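You operate a simulated robot arm through the tools that you are given. There is no shell and no other tool. Be economical: measure what you need, move in short steps, check, and stop when the job is done.

You are at the controls of a simulated two-armed robot. One attempt, no reset.

## Task
Close the wall box door. Take the orange stopper on the end of the wall bench beside the grey mat and put it away on the top of the narrow table. Open the filling bench drawer, take the hose connector on the end of the wall bench beside the grey mat and put it away inside, then shut the drawer. Take the brush on the end of the wall bench beside the grey mat and put it away on the top shelf of the blue rack. Take the blue stopper on the top of the cream bench and put it away on the top of the narrow table. Take the label block that says "Dry" from the top of the cream bench and leave it on top of the silver small tin. Put the moisture meter labelled "56" from the top of the cream bench on top of the orange planter. Fetch the beaker from the top of the cream bench and stand it on the blue handwheel. Close the bench cupboard door. Take the green dripper on the top of the cream bench and put it away on the right end of the trial bench. Open the orange tilting bin. Any order will do. Set down upright: hose connector, label block, moisture meter, beaker, green dripper.
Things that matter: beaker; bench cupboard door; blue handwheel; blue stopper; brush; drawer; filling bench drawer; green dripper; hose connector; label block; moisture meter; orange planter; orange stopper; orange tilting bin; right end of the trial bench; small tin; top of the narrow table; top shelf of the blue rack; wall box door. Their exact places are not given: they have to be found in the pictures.

The check looks at the end state, three seconds after you hand in, the way a careful person would. Anything else that was tipped, shoved, dropped, spilled or broken makes it a failure. A push-on lid holds only when it is set on centred and level and pressed home; a screw cap is set on level and turned clockwise until tight.

## Robot
Two 7-joint arms with two-finger parallel grippers on one trunk, on a base that drives. Base frame: it is fixed to the floor where the robot stands at the start and does not move with it; the origin is under the middle of the robot, x ahead of it, y to its left, z up; the surface under the hand at the start is at about z = 10. Units: cm, degrees, N and s.
The left shoulder is at the start at [6, 18.9, 94.7], the right one opposite. Places, roughly: beaker [-525, 250, 75]; bench cupboard door [-510, 190, 50]; blue handwheel (6x6x3 cm) [-500, 260, 80]; blue stopper (7x7x5 cm) [-590, 290, 80]; brush (6x11x8 cm) [-10, 180, 80]; drawer [-840, 730, 70]; filling bench drawer [-840, 730, 70]; green dripper [-500, 225, 75]; hose connector (4x4x7 cm) [-30, 180, 80]; label block [-525, 300, 75]; moisture meter [-500, 275, 75]; orange planter (10x10x9 cm) [-530, 300, 80]; orange stopper (7x7x5 cm) [-20, 160, 80]; orange tilting bin [-1140, 380, 30]; right end of the trial bench (23x34 cm) [-354, -368, 78]; small tin (6x6x4 cm) [-580, 280, 80]; top of the narrow table [-750, 210, 80]; top shelf of the blue rack [-680, 620, 160]; wall box door [70, -10, 160]. Payload 3.43 kg a hand.
The TCP of each hand is the grasp point between the finger pads, 3 cm short of the fingertips. In the tool frame z runs along the fingers and y along their closing line. Largest opening 9.4 cm; finger width 2.8, thickness 1; the body of the gripper, 5 by 9.6 cm, starts 5.5 cm behind the TCP.
Orientation is that of the tool frame in the base frame, as a unit quaternion [w, x, y, z]. With the fingers straight down and closing along the base's y, the tool's x points along the base's -x, its y along +y and its z along -z.

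## Interface
- The arms move only by the tool send_rows. It takes "left_motion", "right_motion" or both (then of equal length, played together; a hand with none holds still); each is a list of rows, each an object of numbers (a shift or turn left out is 0, a gripper value left out holds the last): "x", "y", "z": the shift along the tool's x, y, z in cm; "ax", "ay", "az": the turn, a rotation vector about the tool's x, y, z in degrees; "gripper": the finger opening in cm, from 0 to 9.4. In form: [{"x": .., "y": .., "z": .., "ax": .., "ay": .., "az": .., "gripper": ..}, ...]. A call has 1 to 20 rows; each row is the pose to reach, as a shift and turn from the pose commanded when the call began, along the tool's axes at that moment. Each row takes 0.2 s and may step no farther than 5 cm and 8.6 degrees from the row before; otherwise, or with a gripper value out of range, the whole call is refused. A pose out of reach is approached as far as the arm can. The call stops where the force on the tool passes 40 N (or 10 N more than at its start, if that is more) or the arm is blocked; 0.2 s more then pass. Each finger travels about 15.3 cm/s and halts on what it meets, pressing with about 31 N; the grip force reading is that of the motor and also rises with nothing between the fingers. The clock runs only during rows and for 0.2 s after the last one: add rows that repeat a pose to give the fingers time. The reply holds the time, the measured pose of the TCP, the force on the tool along the base axes, the opening and the grip force, in the units named above and with some noise, with the torque about the TCP (base axes, N m) and any sound that the robot's microphone picked up.
- Cameras (640 x 400 px; columns grow to the right, rows downward): "scene" is now at [3.5, -0.64, 154.13]; the picture's right is [-0.06, -1.00, 0.00], its down [-0.37, 0.02, -0.93] and it looks along [0.93, -0.06, -0.37] (base axes); focal length 214 px, centre (320, 200). "left" rides on the left gripper at [7.6, -1.4, -10.2] in its tool frame; the picture's right is [0.18, 0.98, 0.00], its down [-0.75, 0.14, -0.64] and it looks along [-0.63, 0.12, 0.77] (tool axes); focal length 243 px, centre (320, 200). "right" rides on the right gripper at [7.6, 1.4, -10.2] in its tool frame; the picture's right is [-0.18, 0.98, 0.00], its down [-0.75, -0.14, -0.64] and it looks along [-0.63, -0.12, 0.77] (tool axes); focal length 243 px, centre (320, 200).
- get_image(camera): a new picture of that camera. The clock stands still meanwhile.
- raise_lower(by): slides the trunk up (or, below 0, down) by that many cm; the arms and the scene camera ride with it, the base frame stays. It gives what a move gives, with no picture.
- steer(legs): drives the robot by 1 to 6 legs, each [ahead, left, turn to the left] in cm, cm and degrees, along the robot's own axes; the way and the turn of a leg run together, so that a leg with both is an arc; at most 150 cm and 180 degrees a leg. The arms and the cameras ride along, it lands a little off, and it stops where it bumps. It gives what a move gives.
- turn_head(pan, tilt): turns the head with the scene camera to pan (to the left, within 86 degrees either way) and tilt (down, from -29 to 69), counted from straight ahead of the robot. It gives what a move gives.
- pixel_to_xyz(camera, pixels): for up to 12 pixels [column, row] of the newest picture of that camera ("zoom" is the newest enlarged one), the place [x, y, z] in the base frame of the surface seen there, good to about 0.2 cm. The clock stands still meanwhile.
- inspect(camera, box): a new picture of the part [left, top, right, bottom] of that camera's present view, enlarged. The clock stands still meanwhile.
- job_done(): hands the job in; it is judged then, once.

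Keep the steps short. Do not move on a guess: measure, check each grasp and each placing, and mend mistakes. In all there are 357 turns and 290 pictures (those below and enlarged ones count). Leave the grippers open and the arms clear of the work at the hand-in unless told otherwise, and finish with a single line.

The tools are called after "Call:" as a command line: name --argument value ..., lists and objects as JSON in quotes. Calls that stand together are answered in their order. send_rows: Moves the arms, as the interface text tells. Its arguments: {"type":"object","properties":{"left_motion":{"type":"array","items":{"type":"object","properties":{"x":{"type":"number"},"y":{"type":"number"},"z":{"type":"number"},"ax":{"type":"number"},"ay":{"type":"number"},"az":{"type":"number"},"gripper":{"type":"number"}}}},"right_motion":{"type":"array","items":{"type":"object","properties":{"x":{"type":"number"},"y":{"type":"number"},"z":{"type":"number"},"ax":{"type":"number"},"ay":{"type":"number"},"az":{"type":"number"},"gripper":{"type":"number"}}}}},"required":[]} The other tools are called the same way: raise_lower (by) slides the trunk up or down; steer (legs) drives the base; turn_head (pan, tilt) turns the head that bears the scene camera; get_image (camera) takes a picture; pixel_to_xyz (camera, pixels) gives the place of the surface under pixels of a picture; inspect (camera, box) takes an enlarged picture of a part of a camera's view; job_done () hands the job in.

At the start:

```text
time: 0.0
left_tcp_pos: [40.45, 8.21, 99.97]
left_tool_rot: [0.0, 0.0, 1.0, 0.0]
left_force: [0.0, 0.6, 0.7]
left_wrist_torque: [-0.04, -0.02, -0.01]
left_width: 9.4
left_grip_force: 0.0
right_tcp_pos: [35.1, -21.76, 99.94]
right_tool_rot: [0.0, 0.0, 1.0, 0.001]
right_force: [-0.1, -0.2, 0.0]
right_wrist_torque: [0.01, -0.01, -0.01]
right_width: 9.41
right_grip_force: 0.1
trunk travel left (down, up): [-62.0, 37.0]
robot x, y, heading: [-0.12, 0.26, -0.0]
head pan, tilt: [-3.4, 21.7]
```

scene: 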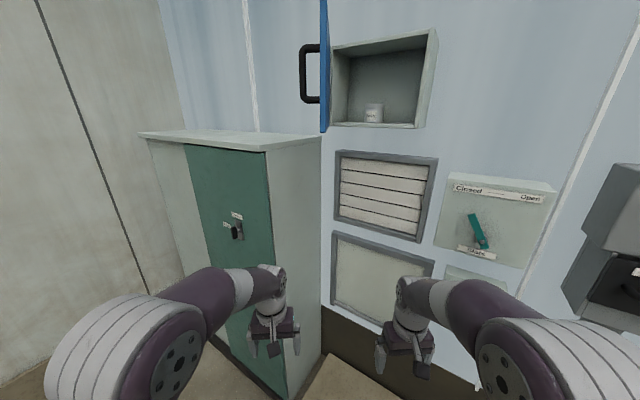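
right: 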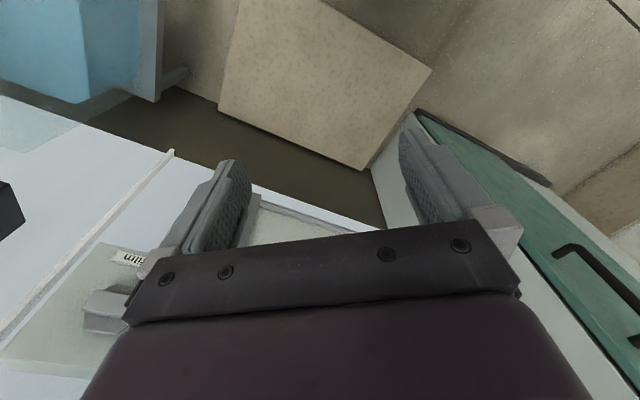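
left: 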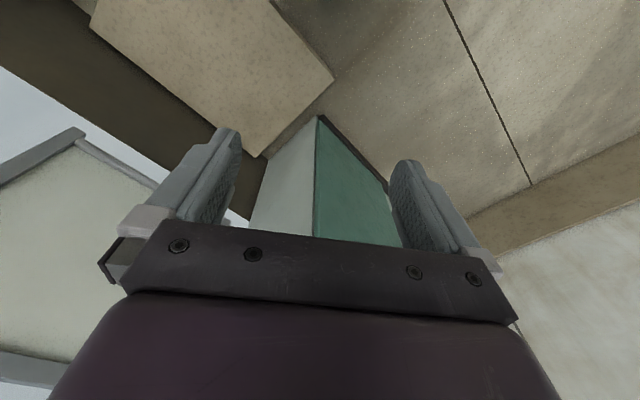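

The wall box is at about (380,85) and its blue door, standing open, at (323,65) with a handle at (310,75). I'll measure them.

Call:
turn_head --pan 0 --tilt -10

Call:
get_image --camera "scene"

```text
time: 1.0
left_tcp_pos: [40.45, 8.26, 99.83]
left_tool_rot: [0.0, 0.0, 1.0, -0.001]
left_force: [0.4, -0.3, -0.5]
left_wrist_torque: [-0.01, 0.07, -0.02]
left_width: 9.39
left_grip_force: 0.0
right_tcp_pos: [35.13, -21.67, 99.96]
right_tool_rot: [0.0, 0.0, 1.0, 0.001]
right_force: [0.2, -0.4, -0.1]
right_wrist_torque: [0.01, 0.0, 0.02]
right_width: 9.4
right_grip_force: 0.0
trunk travel left (down, up): [-62.0, 37.0]
robot x, y, heading: [0.07, 0.31, -0.0]
head pan, tilt: [0.0, -10.0]
```

```text
286 pictures are left
```

scene: 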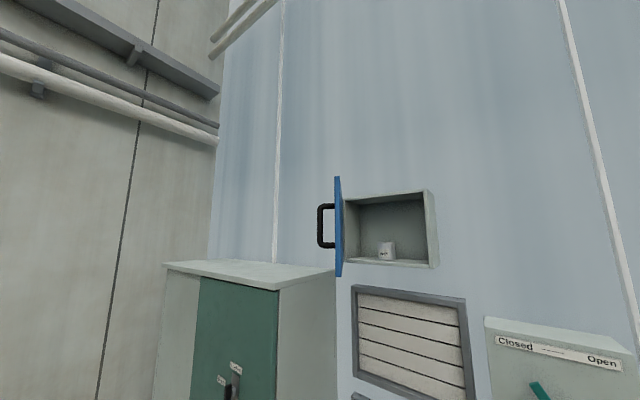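

Call:
pixel_to_xyz --camera "scene" --pixels '[[337, 180], [338, 225], [337, 272], [320, 226], [329, 206], [330, 246], [348, 202], [430, 192], [436, 262], [387, 252], [270, 270], [335, 272]]'

Call:
inspect --camera "scene" --box '[300, 160, 460, 290]'

```text
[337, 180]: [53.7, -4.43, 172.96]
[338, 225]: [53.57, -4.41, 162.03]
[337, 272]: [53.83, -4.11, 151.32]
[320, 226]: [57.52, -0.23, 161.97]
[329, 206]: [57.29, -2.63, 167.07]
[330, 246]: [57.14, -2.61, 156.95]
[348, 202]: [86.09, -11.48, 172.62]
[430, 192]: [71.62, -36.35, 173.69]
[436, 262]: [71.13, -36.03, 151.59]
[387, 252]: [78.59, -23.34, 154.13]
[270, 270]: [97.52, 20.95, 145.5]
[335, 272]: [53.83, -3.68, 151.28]
```

```text
3.08 times, centred on (380, 225) of scene
```

zoom: 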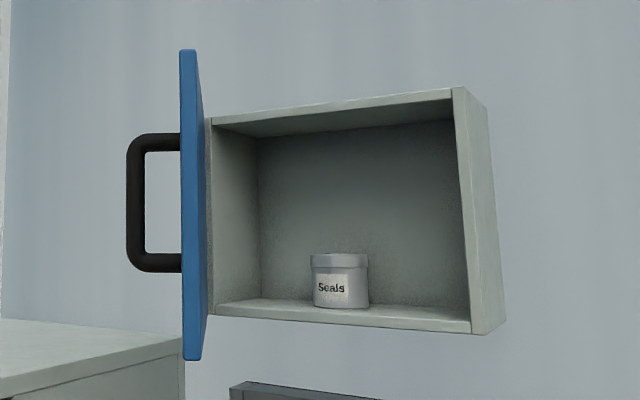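

Call:
pixel_to_xyz --camera "zoom" --pixels '[[183, 200], [190, 200], [196, 200], [201, 250], [207, 200], [211, 200], [225, 308], [300, 315], [225, 121], [215, 200], [460, 200], [485, 200]]'

Call:
get_image --camera "right"

```text
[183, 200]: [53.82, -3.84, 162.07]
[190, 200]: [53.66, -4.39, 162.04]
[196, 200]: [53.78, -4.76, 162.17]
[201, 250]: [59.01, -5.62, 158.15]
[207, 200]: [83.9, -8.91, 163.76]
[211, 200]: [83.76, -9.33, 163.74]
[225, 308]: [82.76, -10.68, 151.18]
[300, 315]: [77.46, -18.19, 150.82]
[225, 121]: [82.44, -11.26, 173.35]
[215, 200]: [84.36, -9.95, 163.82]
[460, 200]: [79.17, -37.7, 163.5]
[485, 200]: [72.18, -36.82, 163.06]
```

```text
284 pictures are left
```

right: 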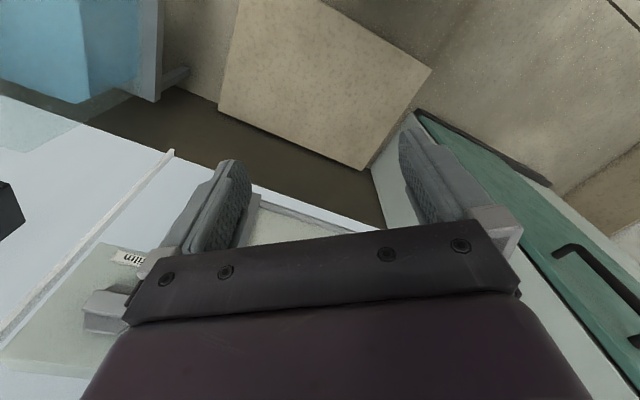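

The door hinges at about (83.5,-9) and its free edge is at (53.7,-4.4), so it must swing to the right, toward (72,-36). I'll raise the trunk and point the left hand forward with the fingers closed.

Call:
raise_lower --by 37

Call:
send_rows --left_motion '[{"ay": -7.5, "z": -1.8, "gripper": 0}, {"ay": -15, "z": -3.6}, {"ay": -22.5, "z": -5.4}, {"ay": -30, "z": -7.2}, {"ay": -37.5, "z": -9}, {"ay": -45, "z": -10.8}, {"ay": -52.5, "z": -12.6}, {"ay": -60, "z": -14.4}, {"ay": -67.5, "z": -16.2}, {"ay": -75, "z": -18}, {"ay": -82.5, "z": -20}, {"ay": -90, "z": -22}]'

```text
time: 4.5
left_tcp_pos: [40.46, 8.27, 136.92]
left_tool_rot: [0.001, -0.001, 1.0, 0.0]
left_force: [-0.9, -0.4, -0.3]
left_wrist_torque: [0.06, 0.02, 0.0]
left_width: 9.39
left_grip_force: 0.0
right_tcp_pos: [35.01, -21.77, 137.07]
right_tool_rot: [-0.001, -0.001, 1.0, 0.0]
right_force: [-0.1, -0.4, -0.4]
right_wrist_torque: [-0.01, -0.05, 0.01]
right_width: 9.39
right_grip_force: 0.0
trunk travel left (down, up): [-99.0, 0.0]
robot x, y, heading: [-0.14, 0.12, 0.1]
head pan, tilt: [0.0, -10.0]
```

```text
time: 7.2
left_tcp_pos: [40.57, 8.26, 159.15]
left_tool_rot: [0.708, 0.001, 0.707, -0.001]
left_force: [-0.3, -0.5, 0.0]
left_wrist_torque: [0.03, 0.01, 0.01]
left_width: 0.01
left_grip_force: 31.0
right_tcp_pos: [35.05, -21.73, 137.02]
right_tool_rot: [0.0, 0.0, 1.0, -0.001]
right_force: [-0.8, -0.5, 0.2]
right_wrist_torque: [0.03, 0.01, 0.01]
right_width: 9.38
right_grip_force: 0.0
trunk travel left (down, up): [-99.0, 0.0]
robot x, y, heading: [-0.07, -0.37, 0.1]
head pan, tilt: [0.0, -10.0]
```

Both moves worked. Before strafing right I need to know what stands there, so I'll look right.

Call:
turn_head --pan -40 --tilt 20

Call:
get_image --camera "scene"

```text
time: 8.2
left_tcp_pos: [40.46, 8.33, 159.05]
left_tool_rot: [0.707, 0.001, 0.707, -0.001]
left_force: [0.0, -0.1, 0.8]
left_wrist_torque: [0.01, 0.02, -0.02]
left_width: 0.0
left_grip_force: 31.2
right_tcp_pos: [35.04, -21.74, 137.08]
right_tool_rot: [0.0, -0.001, 1.0, 0.0]
right_force: [-0.4, -0.7, -0.7]
right_wrist_torque: [0.0, -0.02, 0.0]
right_width: 9.4
right_grip_force: 0.1
trunk travel left (down, up): [-99.0, 0.0]
robot x, y, heading: [0.11, -0.28, -0.2]
head pan, tilt: [-40.0, 20.0]
```

```text
283 pictures are left
```

scene: 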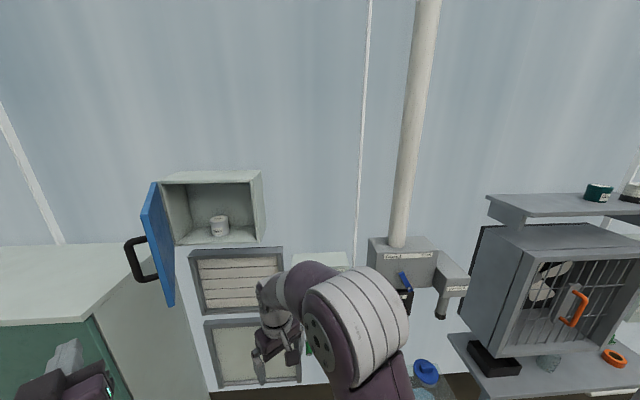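

Call:
pixel_to_xyz --camera "scene" --pixels '[[446, 272], [440, 318], [470, 265], [480, 360], [320, 260], [425, 370], [500, 240], [160, 190], [168, 290], [410, 292]]'

```text
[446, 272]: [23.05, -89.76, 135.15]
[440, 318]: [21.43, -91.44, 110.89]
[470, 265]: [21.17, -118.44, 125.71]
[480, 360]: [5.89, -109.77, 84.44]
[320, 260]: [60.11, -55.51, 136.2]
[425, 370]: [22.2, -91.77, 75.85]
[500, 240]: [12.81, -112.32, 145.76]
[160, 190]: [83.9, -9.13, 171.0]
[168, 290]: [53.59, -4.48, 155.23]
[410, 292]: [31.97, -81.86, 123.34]
```

There is room: the nearest thing on the right is at y≈-82. I'll strafe right by 18.

Call:
steer --legs '[[0, -18, 0]]'

Call:
send_rows --left_motion '[{"y": 4, "x": -2}, {"y": 8, "x": -5}, {"y": 12, "x": -8}, {"y": 14, "x": -10}, {"y": 14, "x": -11, "z": 4}, {"y": 14, "x": -11, "z": 8}, {"y": 14, "x": -11, "z": 12}, {"y": 14, "x": -11, "z": 14.5}]'

Call:
get_image --camera "scene"

```text
time: 9.6
left_tcp_pos: [38.1, 0.01, 158.96]
left_tool_rot: [0.705, -0.02, 0.709, 0.022]
left_force: [0.1, -0.2, 0.7]
left_wrist_torque: [0.01, 0.04, 0.01]
left_width: 0.0
left_grip_force: 31.2
right_tcp_pos: [34.3, -30.34, 136.66]
right_tool_rot: [-0.003, -0.03, 1.0, 0.001]
right_force: [0.3, -0.8, 0.3]
right_wrist_torque: [0.03, 0.0, 0.02]
right_width: 9.4
right_grip_force: 0.1
trunk travel left (down, up): [-99.0, 0.0]
robot x, y, heading: [-2.38, -10.47, 3.5]
head pan, tilt: [-40.0, 20.0]
stopped in leg 1: the robot was blocked; the commanded pose is now the measured one
```

```text
time: 11.4
left_tcp_pos: [50.14, 10.04, 169.12]
left_tool_rot: [0.704, -0.027, 0.709, 0.027]
left_force: [0.2, 0.2, -1.0]
left_wrist_torque: [0.0, 0.01, -0.03]
left_width: 0.0
left_grip_force: 31.2
left hand out of reach, approached as far as the arm can: row 1, 2, 3, 4, 5, 6, 7, 8
right_tcp_pos: [33.94, -30.17, 136.97]
right_tool_rot: [-0.002, -0.03, 1.0, -0.001]
right_force: [-0.4, 0.6, -0.1]
right_wrist_torque: [-0.01, 0.02, 0.01]
right_width: 9.42
right_grip_force: 0.0
trunk travel left (down, up): [-99.0, 0.0]
robot x, y, heading: [-2.38, -10.24, 3.4]
head pan, tilt: [-40.0, 20.0]
```

```text
282 pictures are left
```

scene: 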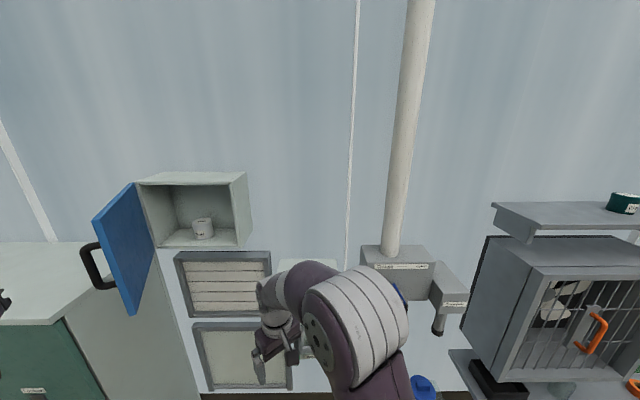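

The base was blocked after about 10 cm. I'll look down and to the right to see what it met.

Call:
turn_head --pan -80 --tilt 55

Call:
get_image --camera "scene"

Call:
turn_head --pan -35 --tilt 60

Call:
get_image --camera "scene"

```text
time: 12.4
left_tcp_pos: [49.86, 10.13, 169.02]
left_tool_rot: [0.705, -0.026, 0.708, 0.026]
left_force: [0.2, 0.0, 0.8]
left_wrist_torque: [0.0, 0.02, 0.01]
left_width: 0.0
left_grip_force: 30.9
right_tcp_pos: [33.82, -30.1, 136.98]
right_tool_rot: [-0.001, -0.03, 1.0, 0.0]
right_force: [0.3, -0.3, -0.9]
right_wrist_torque: [0.01, -0.01, -0.01]
right_width: 9.39
right_grip_force: 0.1
trunk travel left (down, up): [-99.0, 0.0]
robot x, y, heading: [-2.57, -10.1, 3.9]
head pan, tilt: [-80.0, 55.0]
```

```text
281 pictures are left
```

scene: 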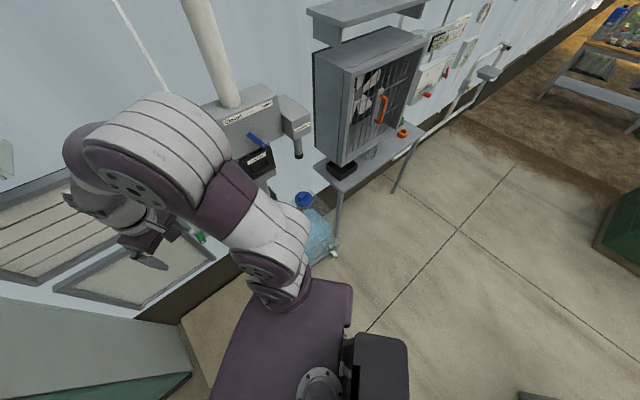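

```text
time: 13.6
left_tcp_pos: [49.87, 10.07, 169.14]
left_tool_rot: [0.705, -0.027, 0.708, 0.027]
left_force: [-0.3, -0.2, 0.2]
left_wrist_torque: [0.02, 0.02, 0.02]
left_width: 0.01
left_grip_force: 31.4
right_tcp_pos: [33.79, -30.1, 136.93]
right_tool_rot: [-0.001, -0.03, 1.0, 0.0]
right_force: [-0.1, 0.0, -0.4]
right_wrist_torque: [0.03, 0.01, -0.02]
right_width: 9.4
right_grip_force: 0.1
trunk travel left (down, up): [-99.0, 0.0]
robot x, y, heading: [-2.58, -10.52, 3.6]
head pan, tilt: [-35.0, 60.0]
```

```text
280 pictures are left
```

scene: 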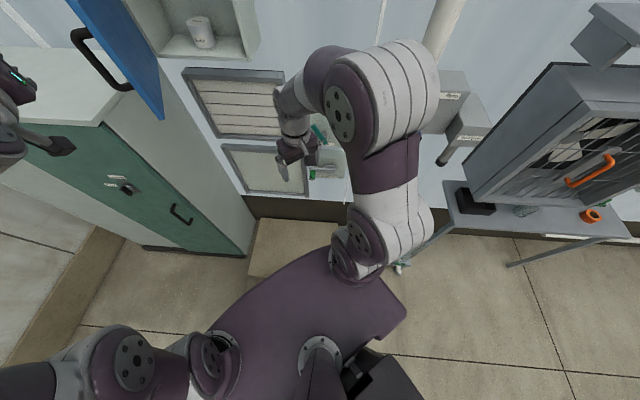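

Call:
pixel_to_xyz --camera "scene" --pixels '[[275, 235], [255, 222], [250, 275], [310, 222], [330, 255], [400, 268], [408, 262], [245, 250], [300, 245], [440, 240], [420, 320]]'

Call:
inspect --camera "scene" --box '[380, 180, 540, 300]'

```text
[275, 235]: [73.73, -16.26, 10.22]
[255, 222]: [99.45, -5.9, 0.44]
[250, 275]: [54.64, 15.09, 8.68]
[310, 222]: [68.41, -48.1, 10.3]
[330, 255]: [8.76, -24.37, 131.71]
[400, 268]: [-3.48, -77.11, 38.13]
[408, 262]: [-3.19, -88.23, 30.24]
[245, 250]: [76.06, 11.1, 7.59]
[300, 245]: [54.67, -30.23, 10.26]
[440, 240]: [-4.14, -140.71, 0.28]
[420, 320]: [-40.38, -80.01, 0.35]
```

```text
3.33 times, centred on (460, 240) of scene
```

zoom: 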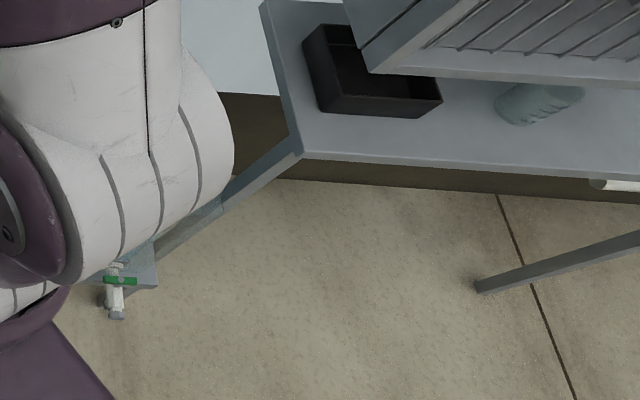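

The base front met the tan 10 cm platform on the floor under the wall. I'll lower the left hand to just below the handle (z≈154) and extend it along the door's left side.

Call:
send_rows --left_motion '[{"x": 5, "y": 0}, {"x": 10, "y": 0}, {"x": 15, "y": 0}, {"x": 15, "y": 0, "z": 4}, {"x": 15, "y": 0, "z": 8}]'

Call:
turn_head --pan 0 --tilt 10

Call:
get_image --camera "scene"

```text
time: 14.8
left_tcp_pos: [53.91, 6.95, 152.94]
left_tool_rot: [0.705, -0.027, 0.708, 0.027]
left_force: [0.1, 0.4, 0.0]
left_wrist_torque: [0.01, -0.03, 0.03]
left_width: 0.02
left_grip_force: 31.1
left hand out of reach, approached as far as the arm can: row 1, 2, 3, 4, 5
right_tcp_pos: [34.17, -30.05, 136.83]
right_tool_rot: [-0.002, -0.03, 1.0, 0.0]
right_force: [0.6, 0.6, -0.7]
right_wrist_torque: [0.0, 0.03, 0.0]
right_width: 9.39
right_grip_force: 0.0
trunk travel left (down, up): [-99.0, 0.0]
robot x, y, heading: [-2.45, -10.4, 3.7]
head pan, tilt: [-35.0, 60.0]
```

```text
time: 15.9
left_tcp_pos: [53.6, 6.96, 153.09]
left_tool_rot: [0.705, -0.026, 0.708, 0.026]
left_force: [-0.2, 0.0, -0.5]
left_wrist_torque: [-0.01, -0.01, -0.01]
left_width: 0.0
left_grip_force: 31.4
right_tcp_pos: [33.88, -30.07, 136.85]
right_tool_rot: [-0.001, -0.031, 1.0, 0.0]
right_force: [0.8, 0.5, -0.4]
right_wrist_torque: [0.01, 0.06, -0.01]
right_width: 9.36
right_grip_force: 0.1
trunk travel left (down, up): [-99.0, 0.0]
robot x, y, heading: [-2.42, -10.53, 3.8]
head pan, tilt: [0.0, 10.0]
```

```text
278 pictures are left
```

scene: 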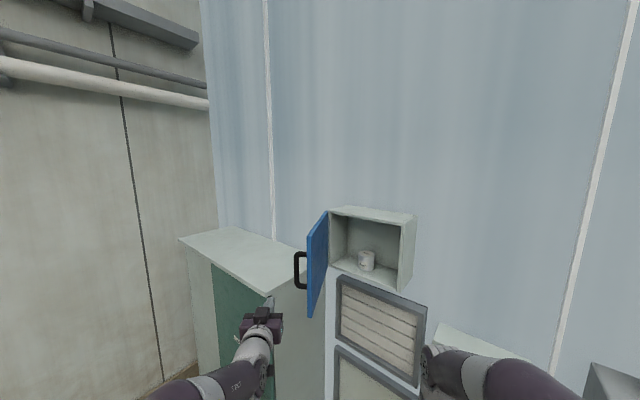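

Call:
turn_head --pan -15 --tilt 69

Call:
get_image --camera "scene"

Call:
get_image --camera "right"

```text
time: 17.2
left_tcp_pos: [53.52, 7.02, 153.17]
left_tool_rot: [0.706, -0.026, 0.708, 0.026]
left_force: [0.2, 0.6, 0.0]
left_wrist_torque: [-0.02, 0.0, -0.02]
left_width: 0.0
left_grip_force: 30.9
right_tcp_pos: [33.79, -30.04, 136.99]
right_tool_rot: [-0.001, -0.03, 1.0, 0.0]
right_force: [-0.1, 0.3, 0.5]
right_wrist_torque: [-0.04, -0.03, 0.01]
right_width: 9.37
right_grip_force: 0.0
trunk travel left (down, up): [-99.0, 0.0]
robot x, y, heading: [-2.21, -10.66, 3.3]
head pan, tilt: [-15.0, 68.8]
```

```text
277 pictures are left
```

scene: 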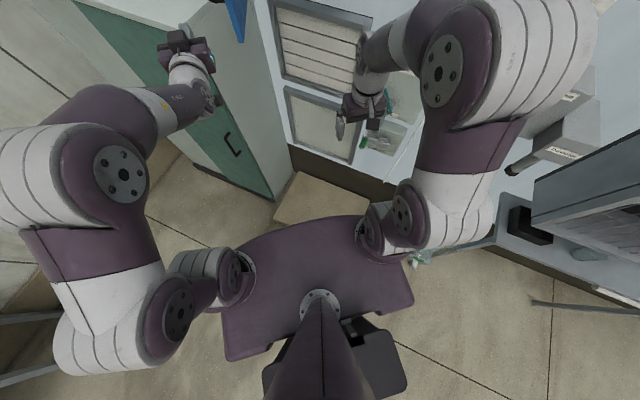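

```text
276 pictures are left
```

right: 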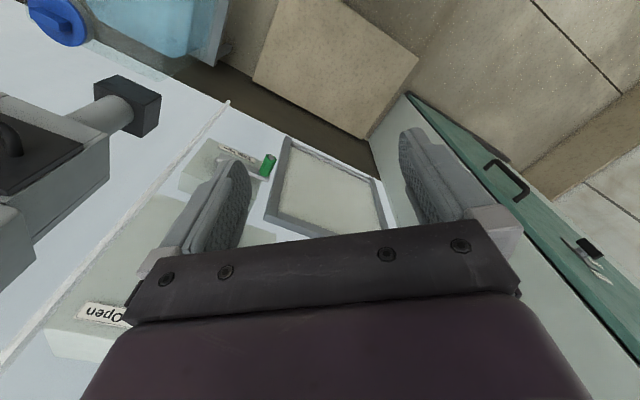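

The left arm is still well bent, so the limit seems to come from joint angles and not from length. I'll command it further right and forward and see.

Call:
send_rows --left_motion '[{"y": -4}, {"y": -8}, {"y": -10}, {"y": -10, "z": 1}]'

```text
time: 18.2
left_tcp_pos: [54.81, -2.7, 153.22]
left_tool_rot: [0.706, -0.021, 0.707, 0.022]
left_force: [0.4, 0.0, -0.5]
left_wrist_torque: [-0.01, 0.0, -0.02]
left_width: 0.0
left_grip_force: 31.3
right_tcp_pos: [33.96, -30.09, 136.95]
right_tool_rot: [-0.001, -0.03, 1.0, -0.001]
right_force: [0.3, -0.7, -0.5]
right_wrist_torque: [-0.01, 0.01, 0.01]
right_width: 9.39
right_grip_force: 0.1
trunk travel left (down, up): [-99.0, 0.0]
robot x, y, heading: [-2.37, -10.67, 3.5]
head pan, tilt: [-15.0, 68.8]
```

Call:
send_rows --left_motion '[{"y": -3, "z": 1}, {"y": -6, "z": 2}, {"y": -9, "z": 3}, {"y": -12, "z": 5}]'

Call:
turn_head --pan 0 --tilt 20

Call:
get_image --camera "scene"

```text
time: 19.2
left_tcp_pos: [60.7, -14.39, 153.16]
left_tool_rot: [0.707, -0.021, 0.707, 0.023]
left_force: [0.5, 0.2, 0.3]
left_wrist_torque: [-0.03, 0.02, 0.02]
left_width: 0.0
left_grip_force: 31.1
right_tcp_pos: [33.93, -30.16, 137.03]
right_tool_rot: [0.001, -0.03, 1.0, 0.0]
right_force: [0.0, -0.7, -0.3]
right_wrist_torque: [-0.02, 0.02, 0.02]
right_width: 9.4
right_grip_force: 0.0
trunk travel left (down, up): [-99.0, 0.0]
robot x, y, heading: [-2.59, -10.41, 3.4]
head pan, tilt: [-15.0, 68.8]
```

```text
time: 20.4
left_tcp_pos: [60.7, -14.36, 153.08]
left_tool_rot: [0.707, -0.021, 0.707, 0.021]
left_force: [-0.1, -0.4, 0.6]
left_wrist_torque: [-0.02, -0.02, 0.0]
left_width: 0.02
left_grip_force: 31.1
right_tcp_pos: [33.69, -30.04, 136.97]
right_tool_rot: [-0.001, -0.031, 1.0, 0.0]
right_force: [0.7, -0.7, -0.1]
right_wrist_torque: [-0.03, -0.01, 0.01]
right_width: 9.38
right_grip_force: 0.1
trunk travel left (down, up): [-99.0, 0.0]
robot x, y, heading: [-2.87, -10.34, 3.5]
head pan, tilt: [0.0, 20.0]
```

```text
275 pictures are left
```

scene: 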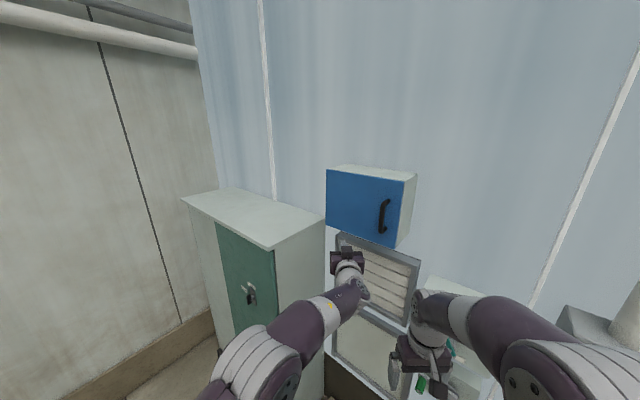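

The door swings easily and is now mostly closed. I'll measure it.

Call:
pixel_to_xyz --camera "scene" --pixels '[[331, 200], [375, 200], [395, 240], [403, 190], [408, 200], [384, 215], [350, 255]]'

Call:
inspect --camera "scene" --box '[310, 150, 440, 260]'

```text
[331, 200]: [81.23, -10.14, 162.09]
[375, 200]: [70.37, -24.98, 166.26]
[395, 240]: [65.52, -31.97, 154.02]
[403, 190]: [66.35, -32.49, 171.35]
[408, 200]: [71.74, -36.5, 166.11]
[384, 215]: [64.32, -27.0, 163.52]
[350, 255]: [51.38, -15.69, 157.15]
```

```text
3.64 times, centred on (375, 205) of scene
```

zoom: 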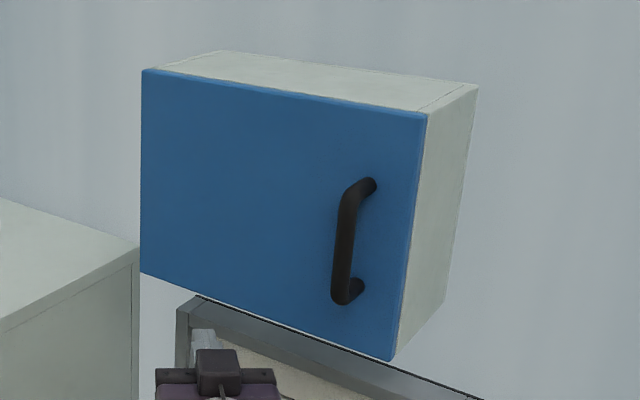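

There is still a gap of about 6 cm. I'll keep pushing forward and right with the left fingertips.

Call:
send_rows --left_motion '[{"y": -3, "z": 1}, {"y": -6, "z": 2}, {"y": -9, "z": 3.5}, {"y": -11, "z": 5}, {"y": -12, "z": 7}, {"y": -12, "z": 9}]'

Call:
inspect --camera "scene" --box '[310, 150, 440, 260]'

```text
time: 21.5
left_tcp_pos: [65.95, -25.22, 153.11]
left_tool_rot: [0.707, -0.026, 0.706, 0.024]
left_force: [0.0, 0.0, 1.2]
left_wrist_torque: [0.01, 0.01, -0.01]
left_width: 0.0
left_grip_force: 30.9
right_tcp_pos: [33.25, -29.97, 137.09]
right_tool_rot: [0.002, -0.031, 1.0, 0.0]
right_force: [-0.6, -0.8, 0.1]
right_wrist_torque: [0.02, 0.01, -0.01]
right_width: 9.39
right_grip_force: 0.1
trunk travel left (down, up): [-99.0, 0.0]
robot x, y, heading: [-1.92, -10.64, 3.6]
head pan, tilt: [0.0, 20.0]
stopped in row 5 (left hand): the force on the tool passed its limit at 82 N (the readings are from after the stop); the commanded pose is now the measured one
```

```text
3.64 times, centred on (375, 205) of scene
```

zoom: 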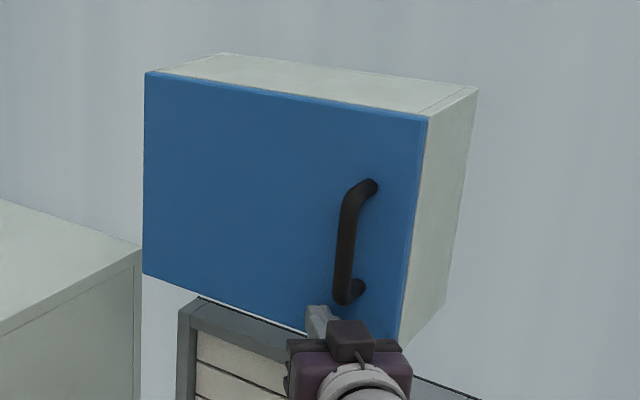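

Call:
pixel_to_xyz --camera "zoom" --pixels '[[150, 170], [425, 125], [405, 300], [435, 200], [465, 200], [310, 300], [343, 250]]'

```text
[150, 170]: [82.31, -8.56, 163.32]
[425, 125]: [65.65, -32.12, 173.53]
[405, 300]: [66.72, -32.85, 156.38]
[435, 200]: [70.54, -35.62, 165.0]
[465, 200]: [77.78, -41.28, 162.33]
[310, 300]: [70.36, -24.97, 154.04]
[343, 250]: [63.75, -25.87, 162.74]
```

The front edge line and the 82 N stop both say the door is flush. I'll withdraw the left hand and check the seam.

Call:
send_rows --left_motion '[{"z": -4}, {"z": -8}, {"z": -12}, {"z": -16, "y": 4}, {"z": -20, "y": 8}, {"z": -24, "y": 12}, {"z": -26, "y": 16}, {"z": -26, "y": 20}]'

Call:
inspect --camera "scene" --box '[310, 150, 440, 260]'

```text
refused: row 4 steps farther than a row can; nothing moved
```

```text
3.64 times, centred on (375, 205) of scene
```

zoom: 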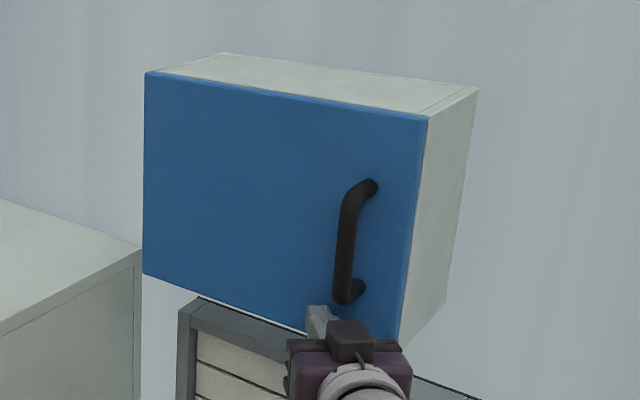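

Call:
send_rows --left_motion '[{"z": -4}, {"z": -8}, {"z": -12}, {"z": -15, "y": 3}, {"z": -18, "y": 6}, {"z": -21, "y": 9}, {"z": -24, "y": 12}, {"z": -26, "y": 16}, {"z": -28, "y": 20}]'

Call:
inspect --camera "scene" --box '[310, 150, 440, 260]'

```text
time: 23.5
left_tcp_pos: [48.29, -18.84, 151.74]
left_tool_rot: [0.705, -0.024, 0.708, 0.025]
left_force: [0.1, -0.6, 0.3]
left_wrist_torque: [0.0, -0.01, 0.02]
left_width: 0.0
left_grip_force: 30.6
left hand out of reach, approached as far as the arm can: row 5, 6, 7, 8, 9
right_tcp_pos: [34.12, -30.4, 136.83]
right_tool_rot: [-0.001, -0.031, 1.0, 0.0]
right_force: [-0.1, -0.3, 0.6]
right_wrist_torque: [-0.01, 0.05, 0.0]
right_width: 9.36
right_grip_force: 0.1
trunk travel left (down, up): [-99.0, 0.0]
robot x, y, heading: [-2.37, -10.13, 3.6]
head pan, tilt: [0.0, 20.0]
```

```text
3.64 times, centred on (375, 205) of scene
```

zoom: 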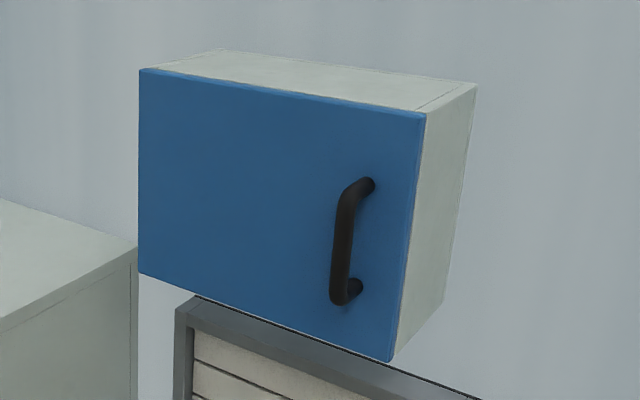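

The wall box door is closed with no gap. Next I'll bring the left hand back to a tool-down pose and open it.

Call:
send_rows --left_motion '[{"ay": 7.5, "z": -1, "y": 2, "x": 2, "gripper": 9.4}, {"ay": 15, "z": -2, "y": 4, "x": 4}, {"ay": 22.5, "z": -3, "y": 6, "x": 6}, {"ay": 30, "z": -4, "y": 8, "x": 8}, {"ay": 37.5, "z": -5, "y": 10, "x": 9}, {"ay": 45, "z": -6, "y": 12, "x": 10}, {"ay": 52.5, "z": -7, "y": 14, "x": 11}, {"ay": 60, "z": -8, "y": 16, "x": 12}, {"ay": 67.5, "z": -9, "y": 18, "x": 13}, {"ay": 75, "z": -10, "y": 20, "x": 14}, {"ay": 82.5, "z": -10, "y": 22, "x": 14}, {"ay": 90, "z": -10, "y": 24, "x": 14}]'

Call:
turn_head --pan 86 --tilt 25

Call:
get_image --camera "scene"

```text
time: 26.1
left_tcp_pos: [36.14, 4.52, 138.14]
left_tool_rot: [-0.003, -0.035, 0.999, -0.001]
left_force: [-0.5, -0.7, 0.0]
left_wrist_torque: [-0.03, 0.01, -0.01]
left_width: 9.39
left_grip_force: 0.0
right_tcp_pos: [34.13, -30.18, 136.93]
right_tool_rot: [-0.002, -0.031, 1.0, 0.0]
right_force: [0.5, 1.2, 0.1]
right_wrist_torque: [0.01, 0.01, -0.01]
right_width: 9.4
right_grip_force: 0.1
trunk travel left (down, up): [-99.0, 0.0]
robot x, y, heading: [-2.6, -10.81, 3.5]
head pan, tilt: [0.0, 20.0]
```

```text
time: 27.7
left_tcp_pos: [36.03, 4.28, 138.14]
left_tool_rot: [-0.002, -0.035, 0.999, 0.0]
left_force: [0.1, -0.3, 0.6]
left_wrist_torque: [0.04, 0.02, 0.01]
left_width: 9.4
left_grip_force: 0.0
right_tcp_pos: [33.88, -30.0, 137.03]
right_tool_rot: [-0.001, -0.031, 1.0, 0.0]
right_force: [-0.8, 0.5, -0.4]
right_wrist_torque: [0.03, 0.03, 0.01]
right_width: 9.42
right_grip_force: 0.1
trunk travel left (down, up): [-99.0, 0.0]
robot x, y, heading: [-2.49, -10.65, 3.6]
head pan, tilt: [85.9, 25.0]
```

```text
270 pictures are left
```

scene: 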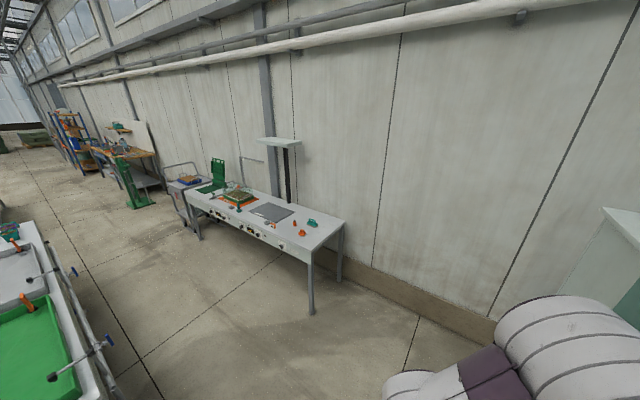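

The wall bench is ahead-left with small things beside the grey mat at (270,212). I'll measure it.

Call:
pixel_to_xyz --camera "scene" --pixels '[[312, 249], [344, 222], [302, 233], [295, 224], [311, 222], [270, 212], [190, 195], [310, 310], [60, 310], [380, 330], [100, 380], [190, 232]]'

Call:
inspect --camera "scene" --box '[170, 130, 360, 270]'

Call:
turn_head --pan 86 --tilt 60

Call:
get_image --camera "scene"

```text
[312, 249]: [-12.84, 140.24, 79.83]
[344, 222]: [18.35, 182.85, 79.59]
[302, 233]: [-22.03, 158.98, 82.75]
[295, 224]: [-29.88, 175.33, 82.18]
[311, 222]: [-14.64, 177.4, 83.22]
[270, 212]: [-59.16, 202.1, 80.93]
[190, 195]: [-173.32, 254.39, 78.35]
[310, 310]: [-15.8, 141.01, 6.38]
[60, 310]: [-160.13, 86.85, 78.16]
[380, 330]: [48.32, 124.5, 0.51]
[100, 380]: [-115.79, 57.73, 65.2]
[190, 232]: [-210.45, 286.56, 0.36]
```

```text
2.86 times, centred on (265, 200) of scene
```

zoom: 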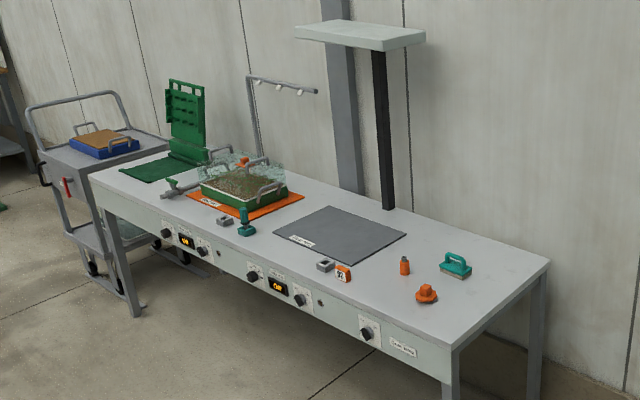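

```text
time: 28.7
left_tcp_pos: [36.02, 4.29, 138.15]
left_tool_rot: [-0.001, -0.035, 0.999, -0.001]
left_force: [0.4, -0.1, -0.5]
left_wrist_torque: [0.02, -0.02, 0.01]
left_width: 9.42
left_grip_force: 0.1
right_tcp_pos: [33.72, -30.05, 137.03]
right_tool_rot: [-0.001, -0.03, 1.0, 0.0]
right_force: [-0.1, 1.2, -0.4]
right_wrist_torque: [-0.01, 0.0, 0.02]
right_width: 9.39
right_grip_force: 0.1
trunk travel left (down, up): [-99.0, 0.0]
robot x, y, heading: [-2.63, -10.15, 3.4]
head pan, tilt: [85.9, 60.0]
```

```text
268 pictures are left
```

scene: 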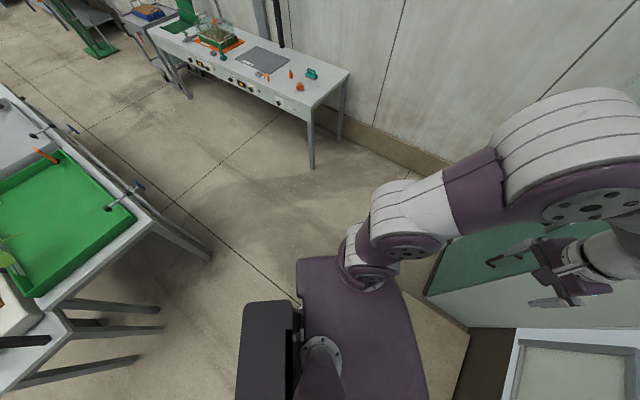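

I have the room's axes now: facing the wall bench is heading ≈54.5°. The orange stopper is at (-22,159), the hose connector at (-30,175) and the brush at (-15,177). I'll back off, turn, and drive to the bench.

Call:
steer --legs '[[-12, 0, 0], [0, 0, 51], [60, 0, 0], [0, 112, 0]]'

Call:
turn_head --pan 0 --tilt 45

Call:
get_image --camera "scene"

```text
time: 40.6
left_tcp_pos: [-61.08, 141.77, 138.14]
left_tool_rot: [-0.002, -0.459, 0.888, -0.001]
left_force: [-0.6, -0.5, -1.1]
left_wrist_torque: [-0.01, -0.04, -0.01]
left_width: 9.42
left_grip_force: 0.0
right_tcp_pos: [-35.94, 118.2, 136.95]
right_tool_rot: [-0.001, -0.455, 0.891, -0.001]
right_force: [0.0, -0.7, 0.7]
right_wrist_torque: [-0.03, 0.03, -0.01]
right_width: 9.4
right_grip_force: 0.1
trunk travel left (down, up): [-99.0, 0.0]
robot x, y, heading: [-74.37, 102.72, 54.2]
head pan, tilt: [85.9, 60.0]
```

```text
time: 42.2
left_tcp_pos: [-61.25, 141.8, 138.2]
left_tool_rot: [-0.002, -0.459, 0.889, -0.001]
left_force: [-0.6, 0.6, -0.2]
left_wrist_torque: [-0.02, -0.02, -0.01]
left_width: 9.4
left_grip_force: 0.0
right_tcp_pos: [-36.08, 118.3, 137.09]
right_tool_rot: [-0.001, -0.454, 0.891, 0.0]
right_force: [0.3, 0.2, -0.6]
right_wrist_torque: [0.02, 0.01, -0.02]
right_width: 9.42
right_grip_force: 0.1
trunk travel left (down, up): [-99.0, 0.0]
robot x, y, heading: [-74.14, 102.72, 54.2]
head pan, tilt: [0.0, 45.0]
```

```text
267 pictures are left
```

scene: 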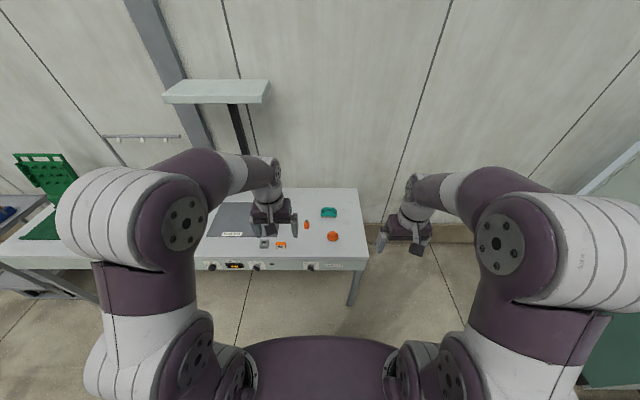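

Call:
pixel_to_xyz --camera "scene" --pixels '[[332, 237], [332, 233], [306, 224], [306, 218], [328, 211], [321, 211], [268, 84], [262, 103], [238, 130], [368, 246], [280, 245], [264, 244]]'

Call:
inspect --camera "scene" --box '[240, 180, 380, 280]'

```text
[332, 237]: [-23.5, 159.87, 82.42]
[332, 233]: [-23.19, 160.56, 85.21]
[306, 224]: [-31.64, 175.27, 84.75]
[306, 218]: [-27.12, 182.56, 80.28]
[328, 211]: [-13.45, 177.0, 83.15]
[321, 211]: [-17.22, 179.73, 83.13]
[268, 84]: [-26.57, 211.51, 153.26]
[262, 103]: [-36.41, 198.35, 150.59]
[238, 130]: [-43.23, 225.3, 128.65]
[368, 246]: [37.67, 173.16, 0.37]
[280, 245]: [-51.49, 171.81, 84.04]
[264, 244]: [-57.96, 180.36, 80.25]
```

```text
4.00 times, centred on (310, 230) of scene
```

zoom: 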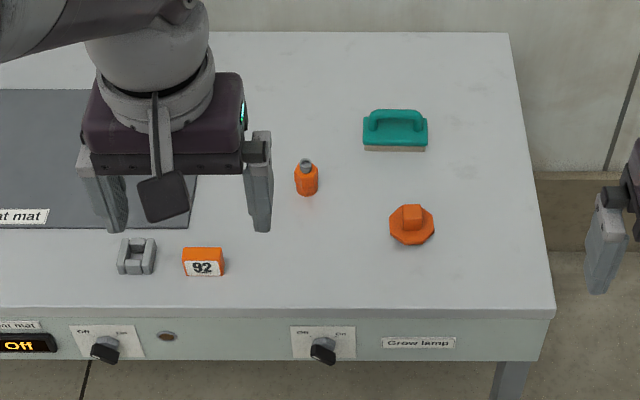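

Measured: connector (-31.6,175.3), brush (-15.3,178.3). The brush's shelf is at z≈160, so before choosing a grasp I'll test how high the tool-down right hand can go.

Call:
send_rows --right_motion '[{"z": -5}, {"z": -10}, {"z": -15}, {"z": -20}, {"z": -25}, {"z": -30}, {"z": -35}, {"z": -38}]'

```text
time: 44.0
left_tcp_pos: [-61.31, 141.76, 138.24]
left_tool_rot: [-0.002, -0.46, 0.888, 0.0]
left_force: [-0.9, 0.6, 0.1]
left_wrist_torque: [0.0, 0.02, 0.03]
left_width: 9.4
left_grip_force: 0.1
right_tcp_pos: [-36.9, 117.04, 140.53]
right_tool_rot: [0.0, -0.455, 0.89, 0.0]
right_force: [0.5, -0.4, 0.0]
right_wrist_torque: [-0.01, 0.01, 0.02]
right_width: 9.41
right_grip_force: 0.1
right hand out of reach, approached as far as the arm can: row 1, 2, 3, 4, 5, 6, 7, 8
trunk travel left (down, up): [-99.0, 0.0]
robot x, y, heading: [-74.24, 102.42, 54.1]
head pan, tilt: [0.0, 45.0]
```

Tool-down only reaches z≈140. I'll test a 45° pitched tool at full height, since gripping the brush that way would keep it level on the shelf.

Call:
send_rows --right_motion '[{"ay": -7.5, "z": -2}, {"ay": -15, "z": -5}, {"ay": -22.5, "z": -8}, {"ay": -30, "z": -11}, {"ay": -37.5, "z": -14}, {"ay": -45, "z": -17}, {"ay": -45, "z": -20}, {"ay": -45, "z": -24}, {"ay": -45, "z": -28}]'

```text
time: 46.0
left_tcp_pos: [-61.28, 141.63, 138.16]
left_tool_rot: [-0.001, -0.46, 0.888, -0.001]
left_force: [0.6, 0.4, -0.9]
left_wrist_torque: [-0.01, 0.01, 0.01]
left_width: 9.38
left_grip_force: 0.0
right_tcp_pos: [-35.74, 119.08, 165.24]
right_tool_rot: [0.34, -0.421, 0.823, 0.174]
right_force: [-1.2, 0.1, 0.9]
right_wrist_torque: [-0.03, 0.0, -0.03]
right_width: 9.41
right_grip_force: 0.0
right hand out of reach, approached as far as the arm can: row 9
trunk travel left (down, up): [-99.0, 0.0]
robot x, y, heading: [-74.39, 102.85, 54.1]
head pan, tilt: [0.0, 45.0]
```

At 45° it reaches 165 or more, so a pitched grasp is feasible. I'll plan on about 55°, taking the brush from the bench's right end. First comes the hose connector with the left hand: I'll restore the right hand, lower the trunk and drive closer.

Call:
send_rows --right_motion '[{"ay": 7.5, "x": 1.5, "z": 1.5}, {"ay": 15, "x": 3.5, "z": 3.5}, {"ay": 22.5, "x": 6, "z": 6}, {"ay": 30, "x": 9, "z": 9}, {"ay": 37.5, "x": 12, "z": 12}, {"ay": 45, "x": 15, "z": 15}, {"ay": 45, "x": 18, "z": 18}, {"ay": 45, "x": 20, "z": 20}]'

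Call:
raise_lower --by -25

Call:
steer --legs '[[22, 0, 0]]'

Call:
get_image --camera "scene"

Call:
get_image --camera "left"

```text
time: 47.8
left_tcp_pos: [-61.23, 141.73, 138.18]
left_tool_rot: [-0.001, -0.46, 0.888, 0.0]
left_force: [0.4, 0.0, -0.1]
left_wrist_torque: [0.05, -0.01, -0.01]
left_width: 9.41
left_grip_force: 0.1
right_tcp_pos: [-35.64, 119.31, 137.15]
right_tool_rot: [-0.001, -0.455, 0.891, 0.0]
right_force: [0.4, -0.1, -0.3]
right_wrist_torque: [-0.02, 0.0, 0.01]
right_width: 9.39
right_grip_force: 0.0
right hand out of reach, approached as far as the arm can: row 1, 2, 3, 4, 5, 6
trunk travel left (down, up): [-99.0, 0.0]
robot x, y, heading: [-74.39, 102.58, 54.3]
head pan, tilt: [0.0, 45.0]
```

```text
time: 50.4
left_tcp_pos: [-61.26, 141.75, 113.15]
left_tool_rot: [-0.001, -0.459, 0.888, 0.0]
left_force: [-0.7, -0.8, 0.3]
left_wrist_torque: [-0.02, 0.02, 0.01]
left_width: 9.38
left_grip_force: 0.0
right_tcp_pos: [-35.58, 119.23, 112.17]
right_tool_rot: [0.0, -0.454, 0.891, 0.0]
right_force: [-0.4, -0.4, -0.1]
right_wrist_torque: [0.01, 0.0, -0.02]
right_width: 9.4
right_grip_force: 0.0
trunk travel left (down, up): [-74.0, 25.0]
robot x, y, heading: [-74.31, 102.67, 54.0]
head pan, tilt: [0.0, 45.0]
```

```text
time: 52.1
left_tcp_pos: [-47.91, 159.98, 113.26]
left_tool_rot: [-0.001, -0.457, 0.889, 0.0]
left_force: [-0.5, -0.8, -0.5]
left_wrist_torque: [-0.02, -0.02, 0.02]
left_width: 9.38
left_grip_force: 0.1
right_tcp_pos: [-22.46, 137.08, 112.14]
right_tool_rot: [-0.001, -0.453, 0.892, -0.001]
right_force: [0.2, -0.6, -0.5]
right_wrist_torque: [0.0, 0.03, 0.0]
right_width: 9.4
right_grip_force: 0.1
trunk travel left (down, up): [-74.0, 25.0]
robot x, y, heading: [-60.78, 120.96, 54.0]
head pan, tilt: [0.0, 45.0]
```

```text
265 pictures are left
```

scene: 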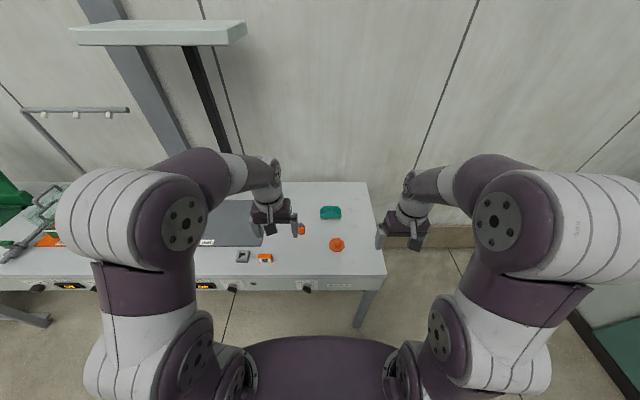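

```text
264 pictures are left
```

left: 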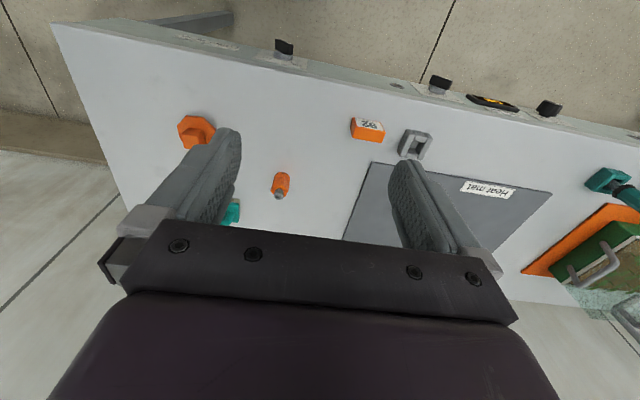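

Call:
pixel_to_xyz --camera "left" --pixels '[[281, 180], [281, 175], [278, 195], [279, 190], [286, 181]]'

Call:
inspect --camera "left" --box '[240, 140, 330, 220]'

```text
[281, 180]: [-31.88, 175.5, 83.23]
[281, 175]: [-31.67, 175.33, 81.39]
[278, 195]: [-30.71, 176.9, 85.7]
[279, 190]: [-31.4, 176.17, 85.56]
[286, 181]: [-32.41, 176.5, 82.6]
```

```text
5.00 times, centred on (285, 180) of left
```

zoom: 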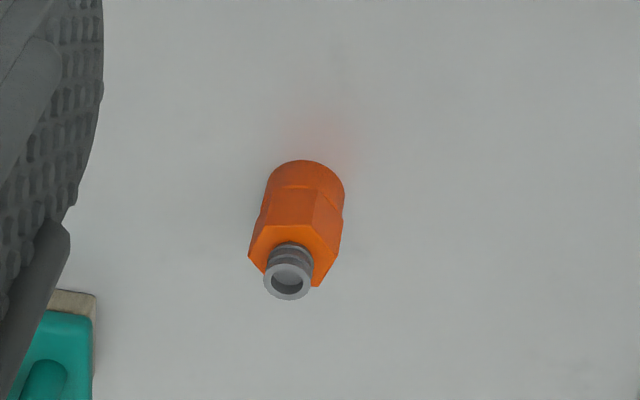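

The connector's centre is about (-30.9,176.7), orange body z 80–86. I'll move the left hand over it and then halfway down.

Call:
send_rows --left_motion '[{"x": -4, "y": -0.7, "gripper": 7}, {"x": -8, "y": -1.3}, {"x": -12, "y": -2}, {"x": -16, "y": -2.7}, {"x": -20, "y": -3.3, "z": 2}, {"x": -23.5, "y": -3.9, "z": 5}, {"x": -23.5, "y": -3.9, "z": 10}, {"x": -23.5, "y": -3.9, "z": 15}]'

Call:
get_image --camera "left"

```text
time: 53.9
left_tcp_pos: [-34.06, 174.29, 96.38]
left_tool_rot: [0.004, -0.457, 0.89, 0.001]
left_force: [-0.4, -0.1, 0.4]
left_wrist_torque: [-0.04, -0.01, -0.01]
left_width: 6.98
left_grip_force: 0.0
left hand out of reach, approached as far as the arm can: row 1, 2, 3, 4, 5, 6, 7, 8
right_tcp_pos: [-22.17, 137.34, 112.13]
right_tool_rot: [-0.002, -0.453, 0.891, -0.001]
right_force: [-0.1, 0.9, 1.0]
right_wrist_torque: [0.02, -0.01, -0.03]
right_width: 9.39
right_grip_force: 0.0
trunk travel left (down, up): [-74.0, 25.0]
robot x, y, heading: [-60.92, 120.83, 53.8]
head pan, tilt: [0.0, 45.0]
```

```text
262 pictures are left
```

left: 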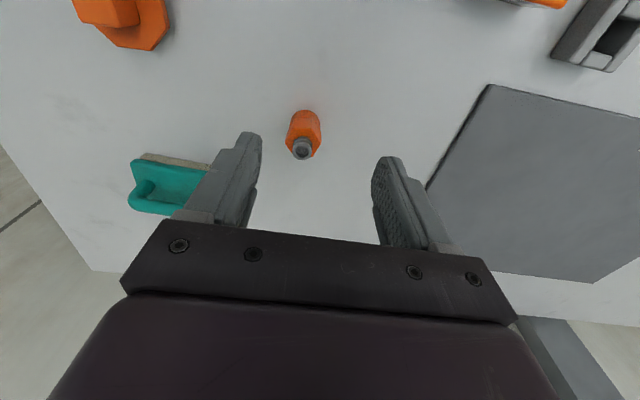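

Close to the limit but near the target. I'll go on lowering and correct.

Call:
send_rows --left_motion '[{"z": 3.5}, {"z": 7}, {"z": 7, "x": -2, "y": -1}, {"z": 7, "x": -3.7, "y": -1.1}]'

Call:
get_image --camera "left"

```text
time: 54.9
left_tcp_pos: [-32.45, 174.82, 89.34]
left_tool_rot: [-0.002, -0.458, 0.889, -0.001]
left_force: [0.2, 0.8, 0.0]
left_wrist_torque: [0.0, 0.01, -0.02]
left_width: 6.98
left_grip_force: 0.0
left hand out of reach, approached as far as the arm can: row 3, 4
right_tcp_pos: [-22.28, 137.25, 112.1]
right_tool_rot: [0.0, -0.453, 0.891, -0.001]
right_force: [0.2, 0.3, -0.3]
right_wrist_torque: [0.0, -0.02, 0.0]
right_width: 9.4
right_grip_force: 0.0
trunk travel left (down, up): [-74.0, 25.0]
robot x, y, heading: [-60.92, 121.04, 53.8]
head pan, tilt: [0.0, 45.0]
```

```text
261 pictures are left
```

left: 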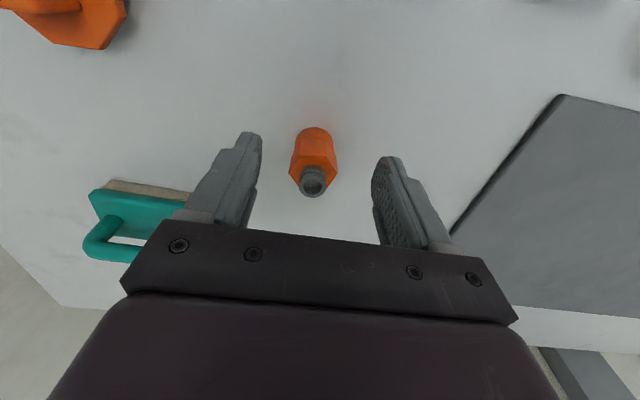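

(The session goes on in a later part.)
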